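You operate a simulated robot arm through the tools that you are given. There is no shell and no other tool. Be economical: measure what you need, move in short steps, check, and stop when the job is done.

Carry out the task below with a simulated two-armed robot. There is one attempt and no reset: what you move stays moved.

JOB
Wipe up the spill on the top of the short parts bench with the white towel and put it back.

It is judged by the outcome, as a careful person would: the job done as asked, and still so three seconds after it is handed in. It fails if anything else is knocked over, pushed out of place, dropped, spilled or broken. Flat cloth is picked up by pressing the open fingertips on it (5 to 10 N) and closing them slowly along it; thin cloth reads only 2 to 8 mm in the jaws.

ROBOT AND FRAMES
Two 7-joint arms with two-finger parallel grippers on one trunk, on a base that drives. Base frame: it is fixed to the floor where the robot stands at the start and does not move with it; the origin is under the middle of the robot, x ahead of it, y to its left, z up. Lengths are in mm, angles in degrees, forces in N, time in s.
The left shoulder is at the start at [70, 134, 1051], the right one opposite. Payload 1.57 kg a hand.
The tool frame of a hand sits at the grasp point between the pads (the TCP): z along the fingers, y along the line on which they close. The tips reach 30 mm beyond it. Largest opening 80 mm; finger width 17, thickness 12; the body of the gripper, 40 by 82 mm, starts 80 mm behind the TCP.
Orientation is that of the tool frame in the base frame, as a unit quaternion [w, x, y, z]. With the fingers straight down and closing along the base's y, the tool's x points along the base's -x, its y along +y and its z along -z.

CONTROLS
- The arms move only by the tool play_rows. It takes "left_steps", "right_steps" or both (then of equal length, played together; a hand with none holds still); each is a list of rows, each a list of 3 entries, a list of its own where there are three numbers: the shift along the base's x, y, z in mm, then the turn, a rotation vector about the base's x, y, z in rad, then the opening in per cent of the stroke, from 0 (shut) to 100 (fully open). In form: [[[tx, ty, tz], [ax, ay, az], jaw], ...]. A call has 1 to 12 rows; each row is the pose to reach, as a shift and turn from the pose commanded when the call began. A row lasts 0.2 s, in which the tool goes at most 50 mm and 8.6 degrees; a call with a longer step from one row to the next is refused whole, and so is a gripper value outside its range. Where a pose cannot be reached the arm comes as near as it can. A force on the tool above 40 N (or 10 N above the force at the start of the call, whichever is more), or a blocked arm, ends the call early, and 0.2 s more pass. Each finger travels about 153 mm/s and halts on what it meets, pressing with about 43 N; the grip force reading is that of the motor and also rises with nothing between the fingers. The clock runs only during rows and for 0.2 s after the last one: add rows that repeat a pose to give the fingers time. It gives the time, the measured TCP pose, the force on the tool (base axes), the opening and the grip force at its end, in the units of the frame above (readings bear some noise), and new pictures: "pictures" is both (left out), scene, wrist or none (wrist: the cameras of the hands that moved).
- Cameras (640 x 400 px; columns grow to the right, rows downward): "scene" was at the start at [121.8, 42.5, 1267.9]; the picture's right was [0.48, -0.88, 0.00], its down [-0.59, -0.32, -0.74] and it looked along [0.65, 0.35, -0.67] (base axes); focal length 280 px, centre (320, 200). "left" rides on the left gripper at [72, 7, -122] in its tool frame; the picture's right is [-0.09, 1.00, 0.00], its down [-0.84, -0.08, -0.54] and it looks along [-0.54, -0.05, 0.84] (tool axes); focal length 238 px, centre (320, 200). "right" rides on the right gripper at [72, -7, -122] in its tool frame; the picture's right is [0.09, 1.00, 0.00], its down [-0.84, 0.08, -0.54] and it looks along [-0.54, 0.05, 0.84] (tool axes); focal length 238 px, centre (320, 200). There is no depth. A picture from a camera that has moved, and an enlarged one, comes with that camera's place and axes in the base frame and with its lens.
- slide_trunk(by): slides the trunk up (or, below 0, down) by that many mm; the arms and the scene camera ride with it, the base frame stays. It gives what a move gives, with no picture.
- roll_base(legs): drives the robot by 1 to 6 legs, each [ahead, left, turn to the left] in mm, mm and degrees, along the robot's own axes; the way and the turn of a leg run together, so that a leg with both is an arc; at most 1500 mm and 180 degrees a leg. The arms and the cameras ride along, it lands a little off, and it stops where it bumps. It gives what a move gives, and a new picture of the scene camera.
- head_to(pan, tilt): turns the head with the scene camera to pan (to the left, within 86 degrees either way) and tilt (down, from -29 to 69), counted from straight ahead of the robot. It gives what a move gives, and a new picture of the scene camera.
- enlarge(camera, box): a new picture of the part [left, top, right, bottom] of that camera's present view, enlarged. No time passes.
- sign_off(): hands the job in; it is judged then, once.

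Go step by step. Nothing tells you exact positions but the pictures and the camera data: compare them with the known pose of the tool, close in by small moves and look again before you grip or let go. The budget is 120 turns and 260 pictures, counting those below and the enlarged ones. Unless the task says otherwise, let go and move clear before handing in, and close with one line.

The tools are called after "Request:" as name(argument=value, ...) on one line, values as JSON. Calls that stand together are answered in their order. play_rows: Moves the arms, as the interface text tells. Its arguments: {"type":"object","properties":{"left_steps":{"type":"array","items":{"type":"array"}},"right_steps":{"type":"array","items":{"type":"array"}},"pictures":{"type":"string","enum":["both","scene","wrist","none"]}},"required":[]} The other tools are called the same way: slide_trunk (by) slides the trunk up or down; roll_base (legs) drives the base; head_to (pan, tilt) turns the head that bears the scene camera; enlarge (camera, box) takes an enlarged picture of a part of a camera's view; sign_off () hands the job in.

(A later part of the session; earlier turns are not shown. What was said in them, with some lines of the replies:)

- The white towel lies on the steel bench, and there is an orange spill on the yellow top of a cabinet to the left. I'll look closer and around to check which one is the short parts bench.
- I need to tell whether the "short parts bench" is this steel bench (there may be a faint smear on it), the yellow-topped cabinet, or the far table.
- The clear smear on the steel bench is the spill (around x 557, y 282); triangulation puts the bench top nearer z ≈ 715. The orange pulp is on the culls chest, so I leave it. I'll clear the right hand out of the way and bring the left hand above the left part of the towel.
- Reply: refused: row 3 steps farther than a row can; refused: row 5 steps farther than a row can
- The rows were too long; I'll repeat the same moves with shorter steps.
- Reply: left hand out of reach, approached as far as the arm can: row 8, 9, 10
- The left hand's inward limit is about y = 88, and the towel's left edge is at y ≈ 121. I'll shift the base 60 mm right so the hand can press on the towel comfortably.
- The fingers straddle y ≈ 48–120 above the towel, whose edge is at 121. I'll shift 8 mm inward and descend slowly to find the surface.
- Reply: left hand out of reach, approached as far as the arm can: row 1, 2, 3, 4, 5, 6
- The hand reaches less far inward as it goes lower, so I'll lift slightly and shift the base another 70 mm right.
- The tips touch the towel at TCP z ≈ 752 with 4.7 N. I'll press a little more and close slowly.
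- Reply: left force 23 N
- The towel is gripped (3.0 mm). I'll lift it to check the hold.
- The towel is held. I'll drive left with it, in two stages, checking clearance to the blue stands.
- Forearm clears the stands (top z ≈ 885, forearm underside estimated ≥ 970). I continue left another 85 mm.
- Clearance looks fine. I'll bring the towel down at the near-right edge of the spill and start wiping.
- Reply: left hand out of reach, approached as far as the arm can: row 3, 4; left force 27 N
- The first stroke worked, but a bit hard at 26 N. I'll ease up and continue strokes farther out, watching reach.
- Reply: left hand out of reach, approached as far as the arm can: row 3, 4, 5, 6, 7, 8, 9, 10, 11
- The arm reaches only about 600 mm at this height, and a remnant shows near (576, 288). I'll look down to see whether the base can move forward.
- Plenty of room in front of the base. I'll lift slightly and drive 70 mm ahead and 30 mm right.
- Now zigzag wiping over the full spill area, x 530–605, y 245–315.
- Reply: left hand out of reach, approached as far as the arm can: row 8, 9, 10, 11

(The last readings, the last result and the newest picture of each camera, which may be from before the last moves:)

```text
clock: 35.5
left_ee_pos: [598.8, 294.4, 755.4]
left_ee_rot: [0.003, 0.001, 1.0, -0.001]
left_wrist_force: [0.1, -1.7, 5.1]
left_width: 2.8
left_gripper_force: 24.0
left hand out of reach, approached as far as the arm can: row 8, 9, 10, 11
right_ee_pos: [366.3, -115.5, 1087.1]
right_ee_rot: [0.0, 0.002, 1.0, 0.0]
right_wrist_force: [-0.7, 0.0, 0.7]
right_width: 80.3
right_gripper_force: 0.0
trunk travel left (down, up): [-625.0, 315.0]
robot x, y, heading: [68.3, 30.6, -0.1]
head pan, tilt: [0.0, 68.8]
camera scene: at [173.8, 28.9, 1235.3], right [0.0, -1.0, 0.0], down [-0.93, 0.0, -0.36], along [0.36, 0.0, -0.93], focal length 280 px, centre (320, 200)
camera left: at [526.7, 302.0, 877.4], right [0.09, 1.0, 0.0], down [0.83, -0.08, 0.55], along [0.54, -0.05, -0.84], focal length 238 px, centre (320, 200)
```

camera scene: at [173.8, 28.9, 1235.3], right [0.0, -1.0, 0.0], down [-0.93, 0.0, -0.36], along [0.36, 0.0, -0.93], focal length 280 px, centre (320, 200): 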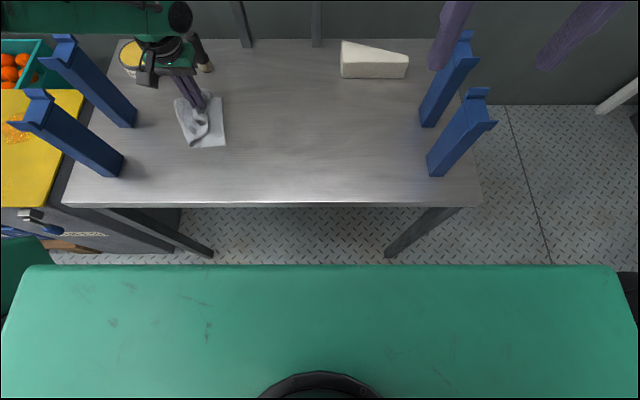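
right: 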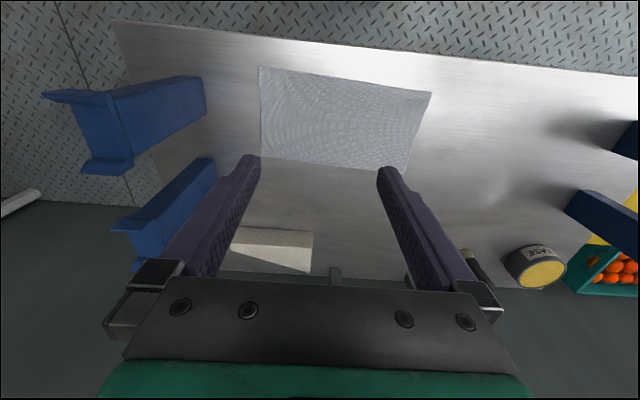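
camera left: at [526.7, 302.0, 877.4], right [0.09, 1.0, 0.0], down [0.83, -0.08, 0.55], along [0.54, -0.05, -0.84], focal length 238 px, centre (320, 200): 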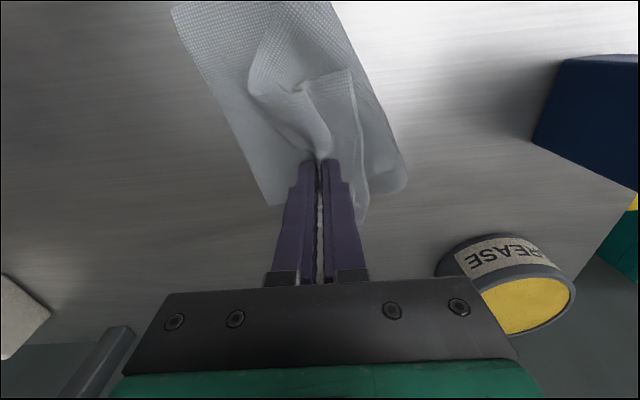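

I'll lift up to see what remains of the spill.

Request:
play_rows(left_steps=[[[0, 0, 30], [0, 0, 0], 0], [[-20, -20, 65], [0, 0, 0], 0], [[-45, -45, 100], [0, 0, 0], 0], [[-70, -75, 125], [0, 0, 0], 0], [[-90, -110, 150], [0, 0, 0], 0], [[-90, -140, 170], [0, 0, 0], 0], [[-90, -140, 170], [0, 0, 0], 0]], pictures="wrist")

Request:
head_to(pan=28.5, tilt=50)

Request:
enlarge(camera="left", box=[320, 80, 560, 280])

```text
clock: 37.1
left_ee_pos: [511.4, 158.7, 926.3]
left_ee_rot: [0.0, 0.001, 1.0, -0.001]
left_wrist_force: [-0.1, 0.4, 0.3]
left_width: 2.9
left_gripper_force: 24.2
right_ee_pos: [367.6, -115.7, 1085.6]
right_ee_rot: [0.001, 0.0, 1.0, -0.001]
right_wrist_force: [0.2, 0.7, 0.2]
right_width: 79.9
right_gripper_force: 0.1
trunk travel left (down, up): [-625.0, 315.0]
robot x, y, heading: [73.5, 23.4, -0.3]
head pan, tilt: [0.0, 68.8]
camera left: at [439.2, 164.7, 1048.1], right [0.09, 1.0, 0.0], down [0.84, -0.08, 0.54], along [0.54, -0.05, -0.84], focal length 238 px, centre (320, 200)
```

left: 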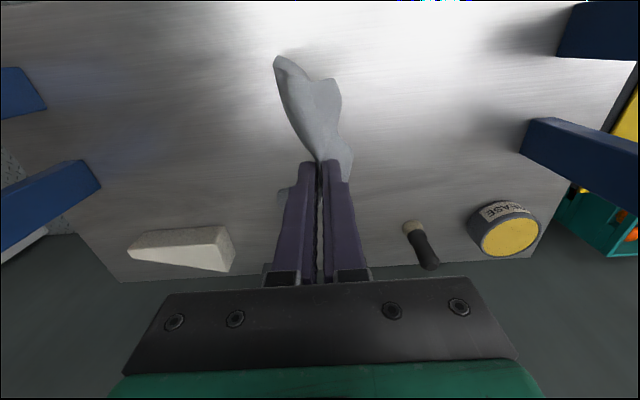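

```text
clock: 38.1
left_ee_pos: [512.2, 157.5, 925.6]
left_ee_rot: [-0.001, 0.0, 1.0, 0.0]
left_wrist_force: [0.1, -0.5, -0.5]
left_width: 3.1
left_gripper_force: 23.8
right_ee_pos: [368.7, -116.1, 1085.2]
right_ee_rot: [0.001, 0.001, 1.0, 0.0]
right_wrist_force: [0.8, 0.5, -0.3]
right_width: 80.3
right_gripper_force: 0.1
trunk travel left (down, up): [-625.0, 315.0]
robot x, y, heading: [70.5, 25.6, -0.0]
head pan, tilt: [28.5, 50.0]
camera scene: at [186.7, 66.1, 1257.0], right [0.48, -0.88, 0.0], down [-0.67, -0.36, -0.64], along [0.57, 0.31, -0.77], focal length 280 px, centre (320, 200)
```

scene: 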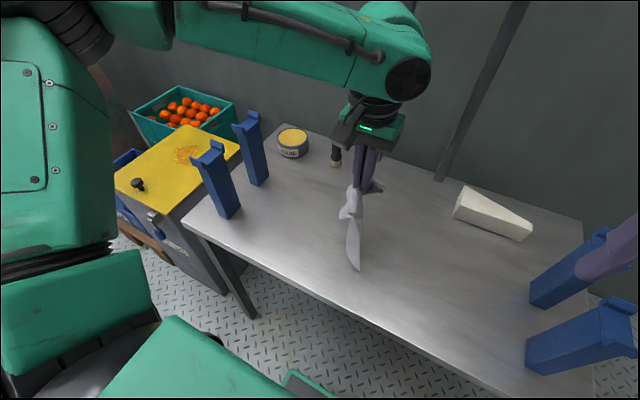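

```text
2.00 times, centred on (440, 180) of left
camera zoom: at [439.5, 164.1, 1047.9], right [0.09, 1.0, 0.0], down [0.84, -0.08, 0.54], along [0.54, -0.05, -0.84], focal length 477 px, centre (80, 240)
```

zoom: 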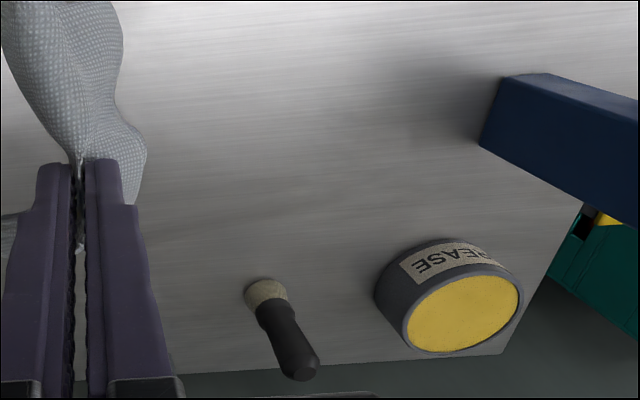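

Request:
enlarge(camera="scene", box=[220, 130, 380, 250])

Request:
enlarge(camera="left", box=[340, 90, 480, 210])

```text
3.33 times, centred on (300, 190) of scene
camera zoom: at [186.7, 66.1, 1257.0], right [0.48, -0.88, 0.0], down [-0.67, -0.36, -0.64], along [0.57, 0.31, -0.77], focal length 932 px, centre (387, 233)
```

zoom: 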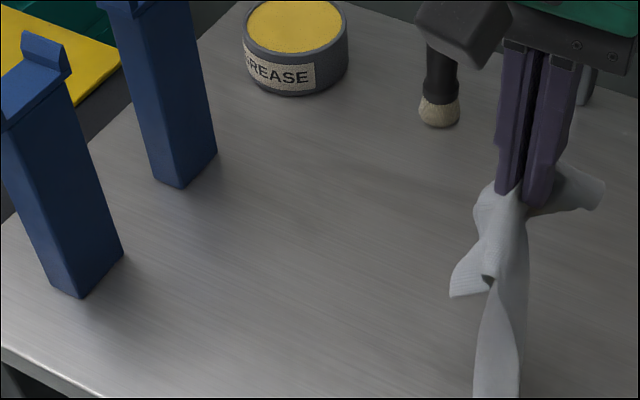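

```text
3.33 times, centred on (410, 150) of left
camera zoom: at [439.5, 164.1, 1047.9], right [0.09, 1.0, 0.0], down [0.84, -0.08, 0.54], along [0.54, -0.05, -0.84], focal length 794 px, centre (20, 367)
```

zoom: 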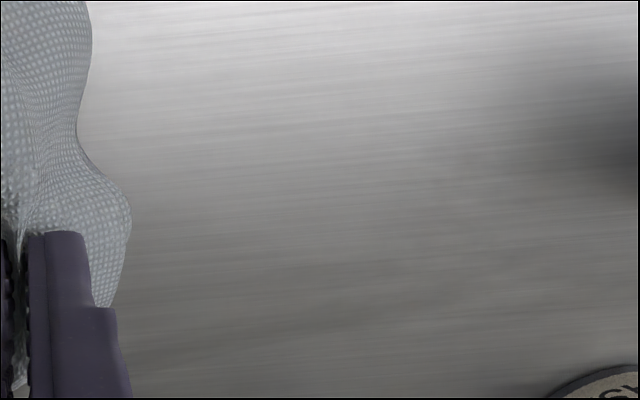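

The bench is clean where the spill was. Now I'll raise the towel clear and drive right so I can lay it back at its original place (x ≈ 418–548, y ≈ −120 to 122).

Request:
play_rows(left_steps=[[[0, 0, 40], [0, 0, 0], 0], [[-15, 0, 60], [0, 0, 0], 0], [[-30, 0, 70], [0, 0, 0], 0], [[-30, 0, 70], [0, 0, 0], 0]], pictures="none")

Request:
roll_base(legs=[[0, -245, 0]])

Request:
enlarge(camera="left", box=[0, 0, 640, 400])

```text
clock: 39.1
left_ee_pos: [480.5, 156.3, 996.4]
left_ee_rot: [0.0, 0.0, 1.0, 0.0]
left_wrist_force: [-0.2, -0.4, -0.2]
left_width: 3.2
left_gripper_force: 23.8
right_ee_pos: [368.0, -116.1, 1085.6]
right_ee_rot: [0.001, 0.001, 1.0, -0.001]
right_wrist_force: [-0.1, -0.7, -0.2]
right_width: 80.0
right_gripper_force: 0.1
trunk travel left (down, up): [-625.0, 315.0]
robot x, y, heading: [74.4, 28.8, -0.1]
head pan, tilt: [28.5, 50.0]
```

```text
clock: 40.8
left_ee_pos: [480.1, -80.4, 996.6]
left_ee_rot: [0.0, 0.001, 1.0, -0.002]
left_wrist_force: [0.4, -1.0, -0.3]
left_width: 3.2
left_gripper_force: 23.9
right_ee_pos: [366.7, -353.7, 1085.4]
right_ee_rot: [0.001, 0.002, 1.0, 0.0]
right_wrist_force: [-0.7, 0.1, -0.2]
right_width: 80.0
right_gripper_force: 0.2
trunk travel left (down, up): [-625.0, 315.0]
robot x, y, heading: [68.5, -210.1, -0.4]
head pan, tilt: [28.5, 50.0]
camera scene: at [186.2, -170.4, 1257.0], right [0.47, -0.88, 0.0], down [-0.67, -0.36, -0.64], along [0.57, 0.3, -0.77], focal length 280 px, centre (320, 200)
```

scene: 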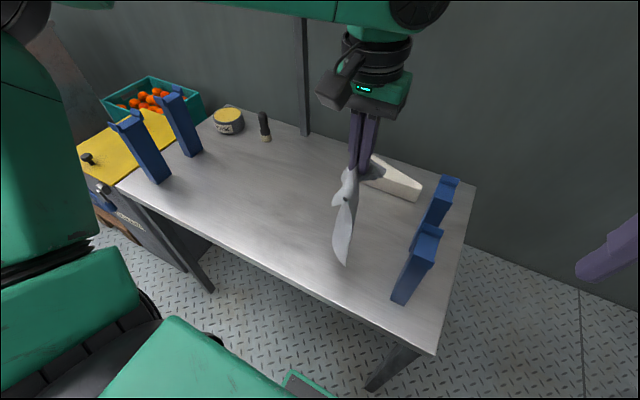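

```text
1.00 times, centred on (320, 200) of left
camera zoom: at [407.7, -73.3, 1118.1], right [0.09, 1.0, 0.0], down [0.84, -0.08, 0.54], along [0.54, -0.05, -0.84], focal length 238 px, centre (320, 200)
```

zoom: 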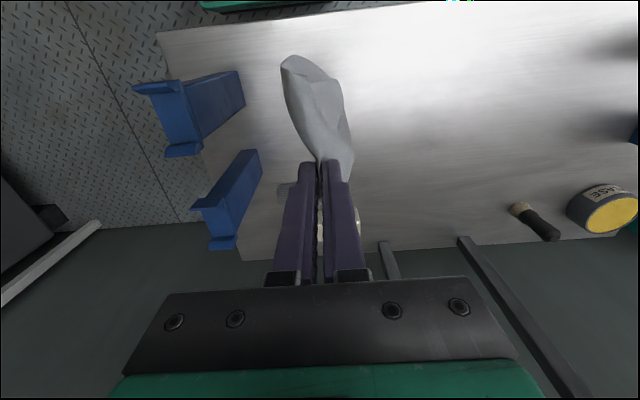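

The towel hangs turned toward the robot; lowering while sweeping to the left should lay it out again.

Request:
play_rows(left_steps=[[[0, -20, -30], [0, 0, 0], 0], [[0, -20, -60], [0, 0, 0], 0], [[0, 0, -75], [0, 0, 0], 0], [[0, 25, -82], [0, 0, 0], 0], [[0, 50, -92], [0, 0, 0], 0], [[0, 75, -107], [0, 0, 0], 0], [[0, 98, -127], [0, 0, 0], 0], [[0, 118, -150], [0, 0, 0], 0], [[0, 133, -175], [0, 0, 0], 0], [[0, 145, -200], [0, 0, 0], 0], [[0, 153, -222], [0, 0, 0], 0], [[0, 157, -238], [0, 0, 0], 0]])

```text
clock: 43.4
left_ee_pos: [478.8, 79.0, 758.1]
left_ee_rot: [0.001, 0.001, 1.0, -0.001]
left_wrist_force: [-0.3, -1.4, 0.4]
left_width: 3.1
left_gripper_force: 24.4
right_ee_pos: [367.0, -353.7, 1086.3]
right_ee_rot: [0.0, 0.002, 1.0, 0.001]
right_wrist_force: [0.7, -0.8, 0.0]
right_width: 80.1
right_gripper_force: 0.0
trunk travel left (down, up): [-625.0, 315.0]
robot x, y, heading: [70.2, -208.4, -0.3]
head pan, tilt: [28.5, 50.0]
camera scene: at [186.3, -170.8, 1257.1], right [0.47, -0.88, 0.0], down [-0.67, -0.36, -0.64], along [0.57, 0.31, -0.77], focal length 280 px, centre (320, 200)
camera left: at [407.2, 84.6, 879.8], right [0.09, 1.0, 0.0], down [0.84, -0.08, 0.54], along [0.54, -0.05, -0.84], focal length 238 px, centre (320, 200)
```

scene: 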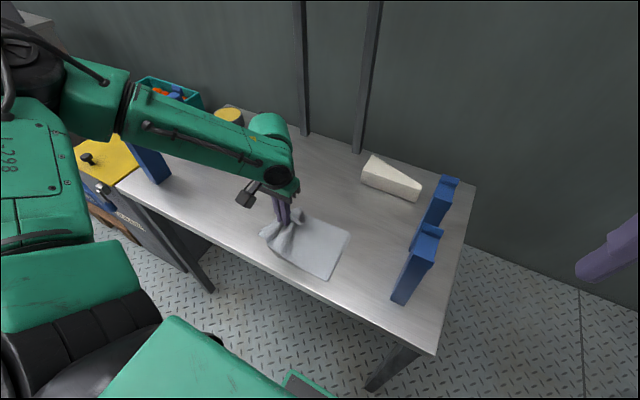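
left: 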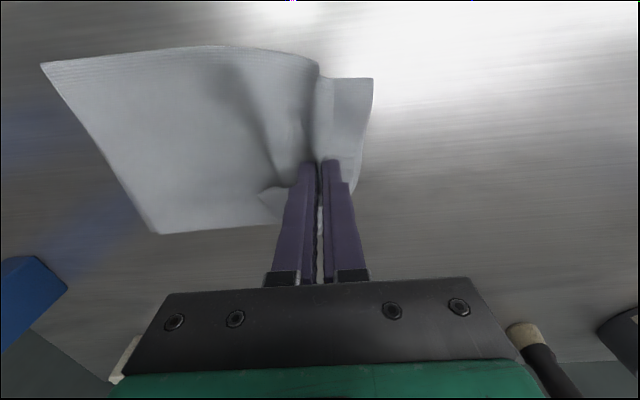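

It laid out nicely, but ends about 45 mm left of the original right edge. I'll lift it again, shift the base 45 mm right, and repeat the same lay.

Request:
play_rows(left_steps=[[[0, -4, 16], [0, 0, 0], 0], [[0, -12, 38], [0, 0, 0], 0], [[0, -24, 63], [0, 0, 0], 0], [[0, -39, 88], [0, 0, 0], 0], [[0, -59, 111], [0, 0, 0], 0], [[0, -82, 131], [0, 0, 0], 0], [[0, -107, 150], [0, 0, 0], 0], [[0, -132, 170], [0, 0, 0], 0], [[0, -150, 200], [0, 0, 0], 0], [[0, -157, 238], [0, 0, 0], 0], [[0, -157, 238], [0, 0, 0], 0]], pictures="none")

Request:
roll_base(legs=[[0, -45, 0]])

Request:
play_rows(left_steps=[[[0, -20, -30], [0, 0, 0], 0], [[0, -20, -60], [0, 0, 0], 0], [[0, 0, -75], [0, 0, 0], 0], [[0, 25, -82], [0, 0, 0], 0], [[0, 50, -92], [0, 0, 0], 0], [[0, 75, -107], [0, 0, 0], 0], [[0, 98, -127], [0, 0, 0], 0], [[0, 118, -150], [0, 0, 0], 0], [[0, 133, -175], [0, 0, 0], 0], [[0, 145, -200], [0, 0, 0], 0], [[0, 153, -222], [0, 0, 0], 0], [[0, 157, -240], [0, 0, 0], 0]])

```text
clock: 45.8
left_ee_pos: [479.7, -80.0, 999.6]
left_ee_rot: [0.0, 0.001, 1.0, -0.001]
left_wrist_force: [-0.5, 0.1, 0.0]
left_width: 3.0
left_gripper_force: 24.3
right_ee_pos: [367.8, -352.4, 1086.2]
right_ee_rot: [0.001, 0.003, 1.0, 0.0]
right_wrist_force: [-0.6, -0.1, 0.0]
right_width: 80.0
right_gripper_force: 0.1
trunk travel left (down, up): [-625.0, 315.0]
robot x, y, heading: [69.8, -207.8, -0.3]
head pan, tilt: [28.5, 50.0]
```

```text
clock: 46.7
left_ee_pos: [479.6, -123.8, 996.7]
left_ee_rot: [0.0, -0.001, 1.0, -0.002]
left_wrist_force: [-0.3, 0.5, 0.1]
left_width: 3.3
left_gripper_force: 24.2
right_ee_pos: [366.7, -395.5, 1086.5]
right_ee_rot: [0.0, 0.002, 1.0, -0.001]
right_wrist_force: [-0.1, -0.6, -0.1]
right_width: 80.1
right_gripper_force: 0.0
trunk travel left (down, up): [-625.0, 315.0]
robot x, y, heading: [68.7, -253.6, -0.4]
head pan, tilt: [28.5, 50.0]
camera scene: at [185.9, -213.6, 1257.0], right [0.48, -0.88, 0.0], down [-0.67, -0.37, -0.64], along [0.57, 0.3, -0.77], focal length 280 px, centre (320, 200)
```

scene: 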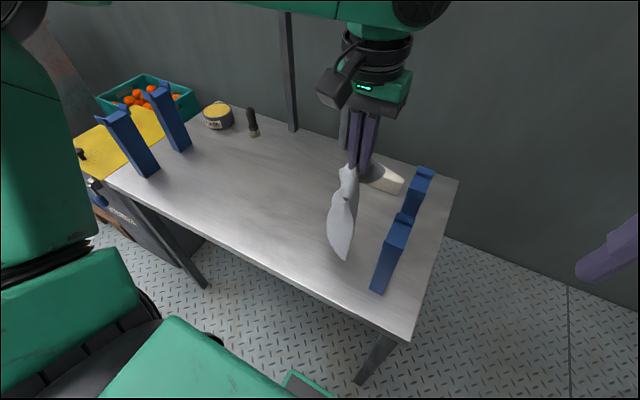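

```text
clock: 49.3
left_ee_pos: [478.5, 31.5, 758.7]
left_ee_rot: [0.0, 0.0, 1.0, -0.001]
left_wrist_force: [-0.7, 0.4, 1.5]
left_width: 3.1
left_gripper_force: 24.1
right_ee_pos: [368.4, -398.3, 1085.2]
right_ee_rot: [0.0, 0.001, 1.0, 0.0]
right_wrist_force: [0.5, 0.7, 0.2]
right_width: 80.1
right_gripper_force: 0.0
trunk travel left (down, up): [-625.0, 315.0]
robot x, y, heading: [69.3, -255.3, 0.0]
head pan, tilt: [28.5, 50.0]
camera scene: at [186.1, -216.1, 1257.1], right [0.48, -0.88, 0.0], down [-0.67, -0.36, -0.64], along [0.57, 0.31, -0.77], focal length 280 px, centre (320, 200)
camera left: at [408.3, 37.8, 880.8], right [0.09, 1.0, 0.0], down [0.84, -0.08, 0.54], along [0.54, -0.05, -0.84], focal length 238 px, centre (320, 200)
```

scene: 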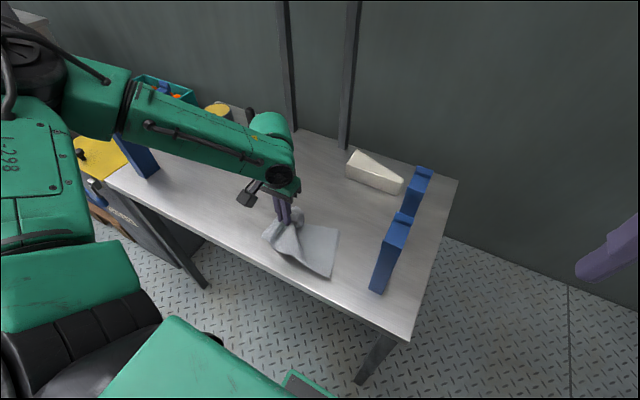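
left: 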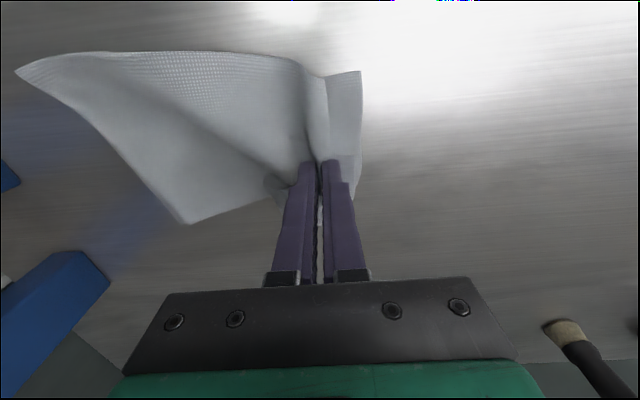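

It's slightly skewed with slack; I'll pull 30 mm to the left to straighten it.

Request:
play_rows(left_steps=[[[0, 10, 0], [0, 0, 0], 0], [[0, 20, 0], [0, 0, 0], 0], [[0, 30, -2], [0, 0, 0], 0], [[0, 32, -5], [0, 0, 0], 0], [[0, 32, -5], [0, 0, 0], 0]], pictures="wrist")

```text
clock: 50.5
left_ee_pos: [480.7, 62.5, 754.8]
left_ee_rot: [0.001, 0.0, 1.0, 0.0]
left_wrist_force: [0.1, -1.7, 2.0]
left_width: 3.4
left_gripper_force: 24.1
right_ee_pos: [365.9, -398.4, 1084.9]
right_ee_rot: [0.0, 0.001, 1.0, 0.0]
right_wrist_force: [0.5, 0.0, 0.4]
right_width: 79.8
right_gripper_force: 0.0
trunk travel left (down, up): [-625.0, 315.0]
robot x, y, heading: [72.1, -256.5, 0.0]
head pan, tilt: [28.5, 50.0]
camera left: at [408.0, 69.1, 875.1], right [0.09, 1.0, 0.0], down [0.84, -0.08, 0.54], along [0.54, -0.05, -0.84], focal length 238 px, centre (320, 200)
```

left: 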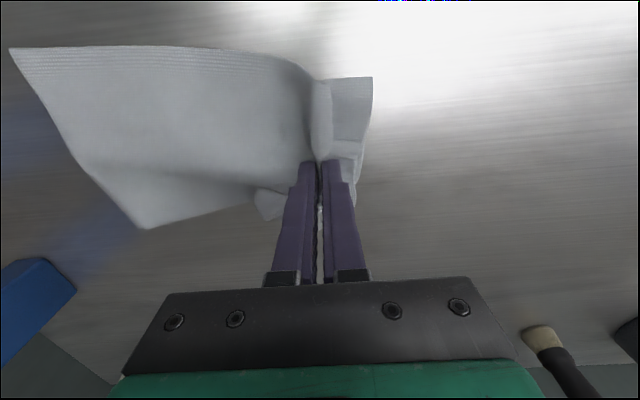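

The towel is within about 25 mm of its original place. I'll open the fingers slowly, which flattens the fold, then lift straight up.

Request:
play_rows(left_steps=[[[0, 0, -1], [0, 0, 0], 8], [[0, 0, -1], [0, 0, 0], 16], [[0, 0, -1], [0, 0, 0], 26], [[0, 0, -1], [0, 0, 0], 36], [[0, 0, -1], [0, 0, 0], 48], [[0, 0, -1], [0, 0, 0], 60], [[0, 0, -1], [0, 0, 0], 60], [[0, 0, 10], [0, 0, 0], 60], [[0, 0, 40], [0, 0, 0], 60], [[0, 0, 80], [0, 0, 0], 60], [[0, 0, 120], [0, 0, 0], 60], [[0, 0, 120], [0, 0, 0], 60]])

```text
clock: 53.1
left_ee_pos: [480.0, 65.3, 874.0]
left_ee_rot: [0.0, 0.001, 1.0, 0.0]
left_wrist_force: [0.2, 0.4, 0.1]
left_width: 47.9
left_gripper_force: 0.1
right_ee_pos: [366.7, -397.6, 1086.2]
right_ee_rot: [0.0, 0.002, 1.0, -0.001]
right_wrist_force: [0.5, 0.3, -0.1]
right_width: 79.8
right_gripper_force: 0.1
trunk travel left (down, up): [-625.0, 315.0]
robot x, y, heading: [68.0, -255.3, -0.4]
head pan, tilt: [28.5, 50.0]
camera scene: at [186.3, -215.9, 1257.0], right [0.48, -0.88, 0.0], down [-0.67, -0.36, -0.64], along [0.57, 0.31, -0.77], focal length 280 px, centre (320, 200)
camera left: at [407.6, 71.6, 995.7], right [0.09, 1.0, 0.0], down [0.84, -0.08, 0.54], along [0.54, -0.05, -0.84], focal length 238 px, centre (320, 200)
```

scene: 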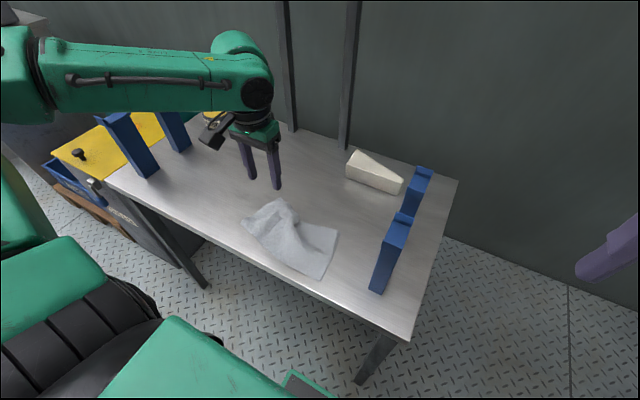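
left: 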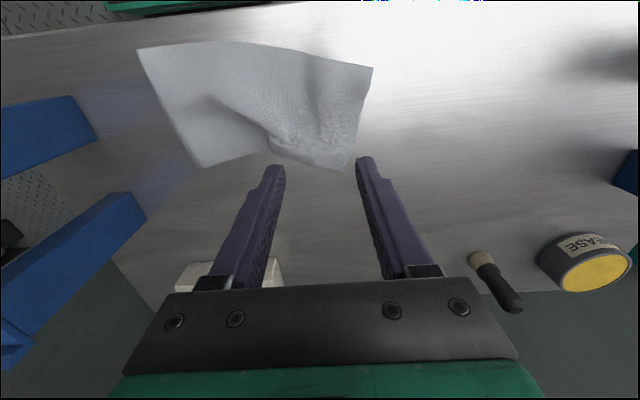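

The towel is back, centred at about (471, 5) against the original (483, 1). A last check of the spill spot and surroundings.

Request:
enlarge(camera="left", box=[380, 80, 600, 260])

Request:
play_rows(left_steps=[[[0, 0, 40], [0, 0, 0], 60], [[-20, 20, 80], [0, 0, 0], 60], [[-40, 40, 110], [0, 0, 0], 60], [[-40, 40, 110], [0, 0, 0], 60]])

Request:
enlarge(camera="scene", box=[90, 90, 410, 290])

```text
2.22 times, centred on (490, 170) of left
camera zoom: at [407.6, 71.6, 995.7], right [0.09, 1.0, 0.0], down [0.84, -0.08, 0.54], along [0.54, -0.05, -0.84], focal length 530 px, centre (-58, 267)
```

zoom: 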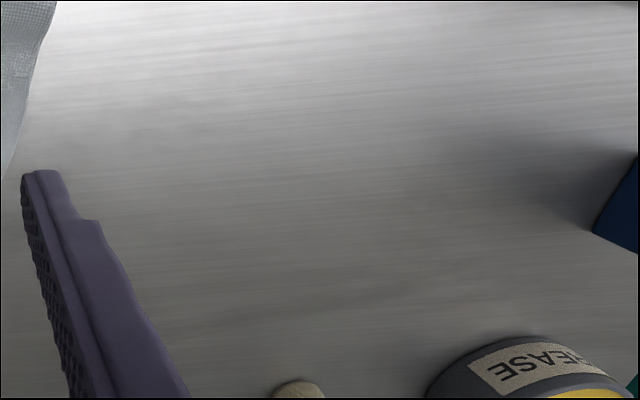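

```text
clock: 54.1
left_ee_pos: [441.8, 104.0, 983.0]
left_ee_rot: [0.0, 0.0, 1.0, 0.0]
left_wrist_force: [-0.9, 1.2, -0.1]
left_width: 48.1
left_gripper_force: 0.1
right_ee_pos: [368.0, -399.2, 1084.3]
right_ee_rot: [0.0, 0.002, 1.0, 0.0]
right_wrist_force: [0.4, 0.0, -0.6]
right_width: 80.0
right_gripper_force: 0.0
trunk travel left (down, up): [-625.0, 315.0]
robot x, y, heading: [67.4, -258.6, -0.1]
head pan, tilt: [28.5, 50.0]
camera scene: at [186.6, -216.8, 1257.0], right [0.47, -0.88, 0.0], down [-0.67, -0.36, -0.64], along [0.57, 0.31, -0.77], focal length 280 px, centre (320, 200)
camera left: at [369.4, 110.7, 1104.9], right [0.09, 1.0, 0.0], down [0.84, -0.08, 0.54], along [0.54, -0.05, -0.84], focal length 238 px, centre (320, 200)
```

scene: 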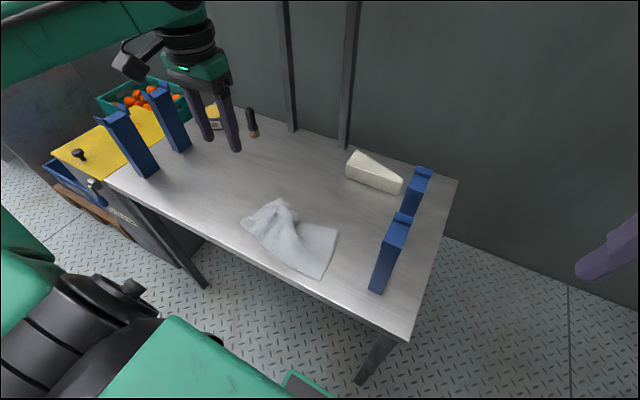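
left: 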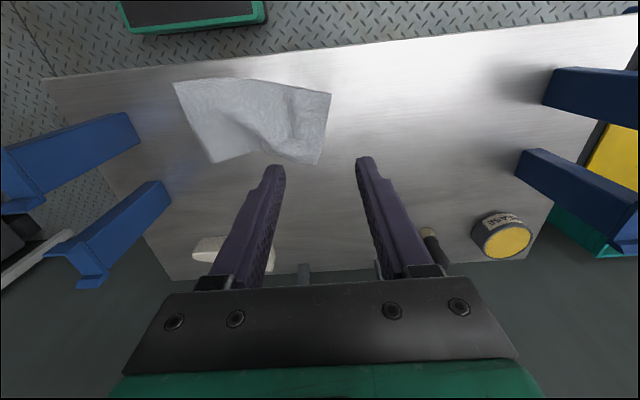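

```text
2.00 times, centred on (250, 190) of scene
camera zoom: at [186.6, -216.8, 1257.0], right [0.47, -0.88, 0.0], down [-0.67, -0.36, -0.64], along [0.57, 0.31, -0.77], focal length 559 px, centre (460, 220)
```

zoom: 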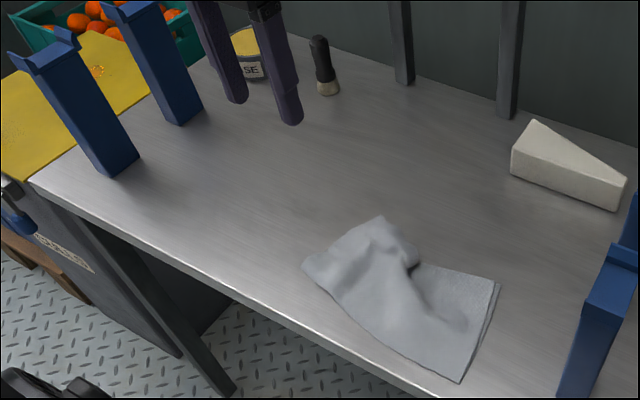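

The spot is clean. I'll just read the label on the yellow-topped chest, to be sure it isn't the bench meant.

Request:
enlarge(camera="scene", box=[80, 170, 180, 240])

Request:
head_to(pan=65, tilt=25)

Request:
enlarge(camera="scene", box=[100, 0, 420, 200])

```text
5.71 times, centred on (130, 205) of scene
camera zoom: at [186.6, -216.8, 1257.0], right [0.47, -0.88, 0.0], down [-0.67, -0.36, -0.64], along [0.57, 0.31, -0.77], focal length 1597 px, centre (1406, 171)
```

zoom: 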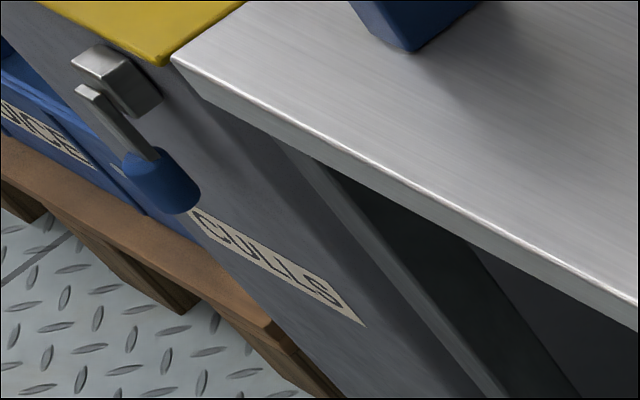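

```text
clock: 55.1
left_ee_pos: [440.4, 104.9, 982.5]
left_ee_rot: [0.0, 0.0, 1.0, 0.0]
left_wrist_force: [0.1, 0.2, -0.1]
left_width: 48.0
left_gripper_force: 0.1
right_ee_pos: [367.9, -399.1, 1084.6]
right_ee_rot: [0.001, 0.002, 1.0, 0.0]
right_wrist_force: [0.8, -0.1, 0.0]
right_width: 80.3
right_gripper_force: 0.1
trunk travel left (down, up): [-625.0, 315.0]
robot x, y, heading: [73.8, -256.6, -0.3]
head pan, tilt: [65.0, 25.0]
camera scene: at [157.5, -169.5, 1294.5], right [0.91, -0.43, 0.0], down [-0.18, -0.38, -0.91], along [0.39, 0.82, -0.42], focal length 280 px, centre (320, 200)
```

scene: 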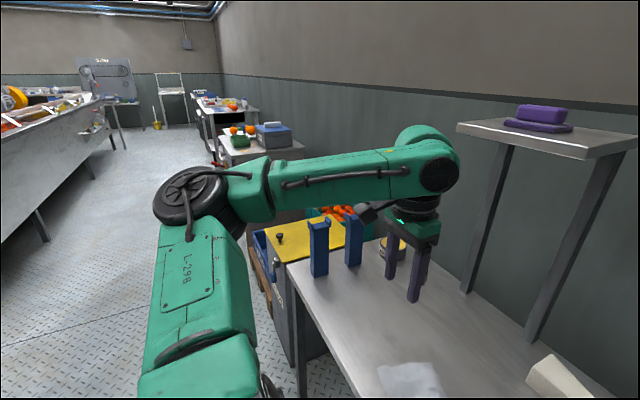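

```text
2.00 times, centred on (260, 100) of scene
camera zoom: at [157.5, -169.5, 1294.5], right [0.91, -0.43, 0.0], down [-0.18, -0.38, -0.91], along [0.39, 0.82, -0.42], focal length 559 px, centre (440, 400)
```

zoom: 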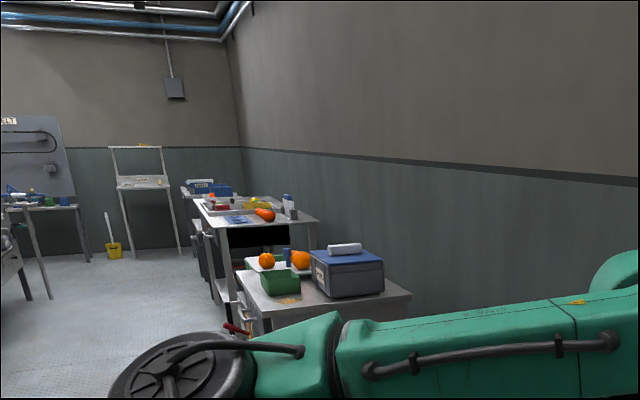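

The chest is labelled "CULLS", so the steel bench is the parts bench. It has been wiped clean, and the towel is back in place with the hands clear.

Request:
sign_off()

```text
The job is handed in.
```

I wiped up the spill on the steel parts bench and put the white towel back about 12 mm from where it lay, a little askew and with a small wrinkle. Nothing else was knocked or moved, as far as the pictures show. The job is handed in.
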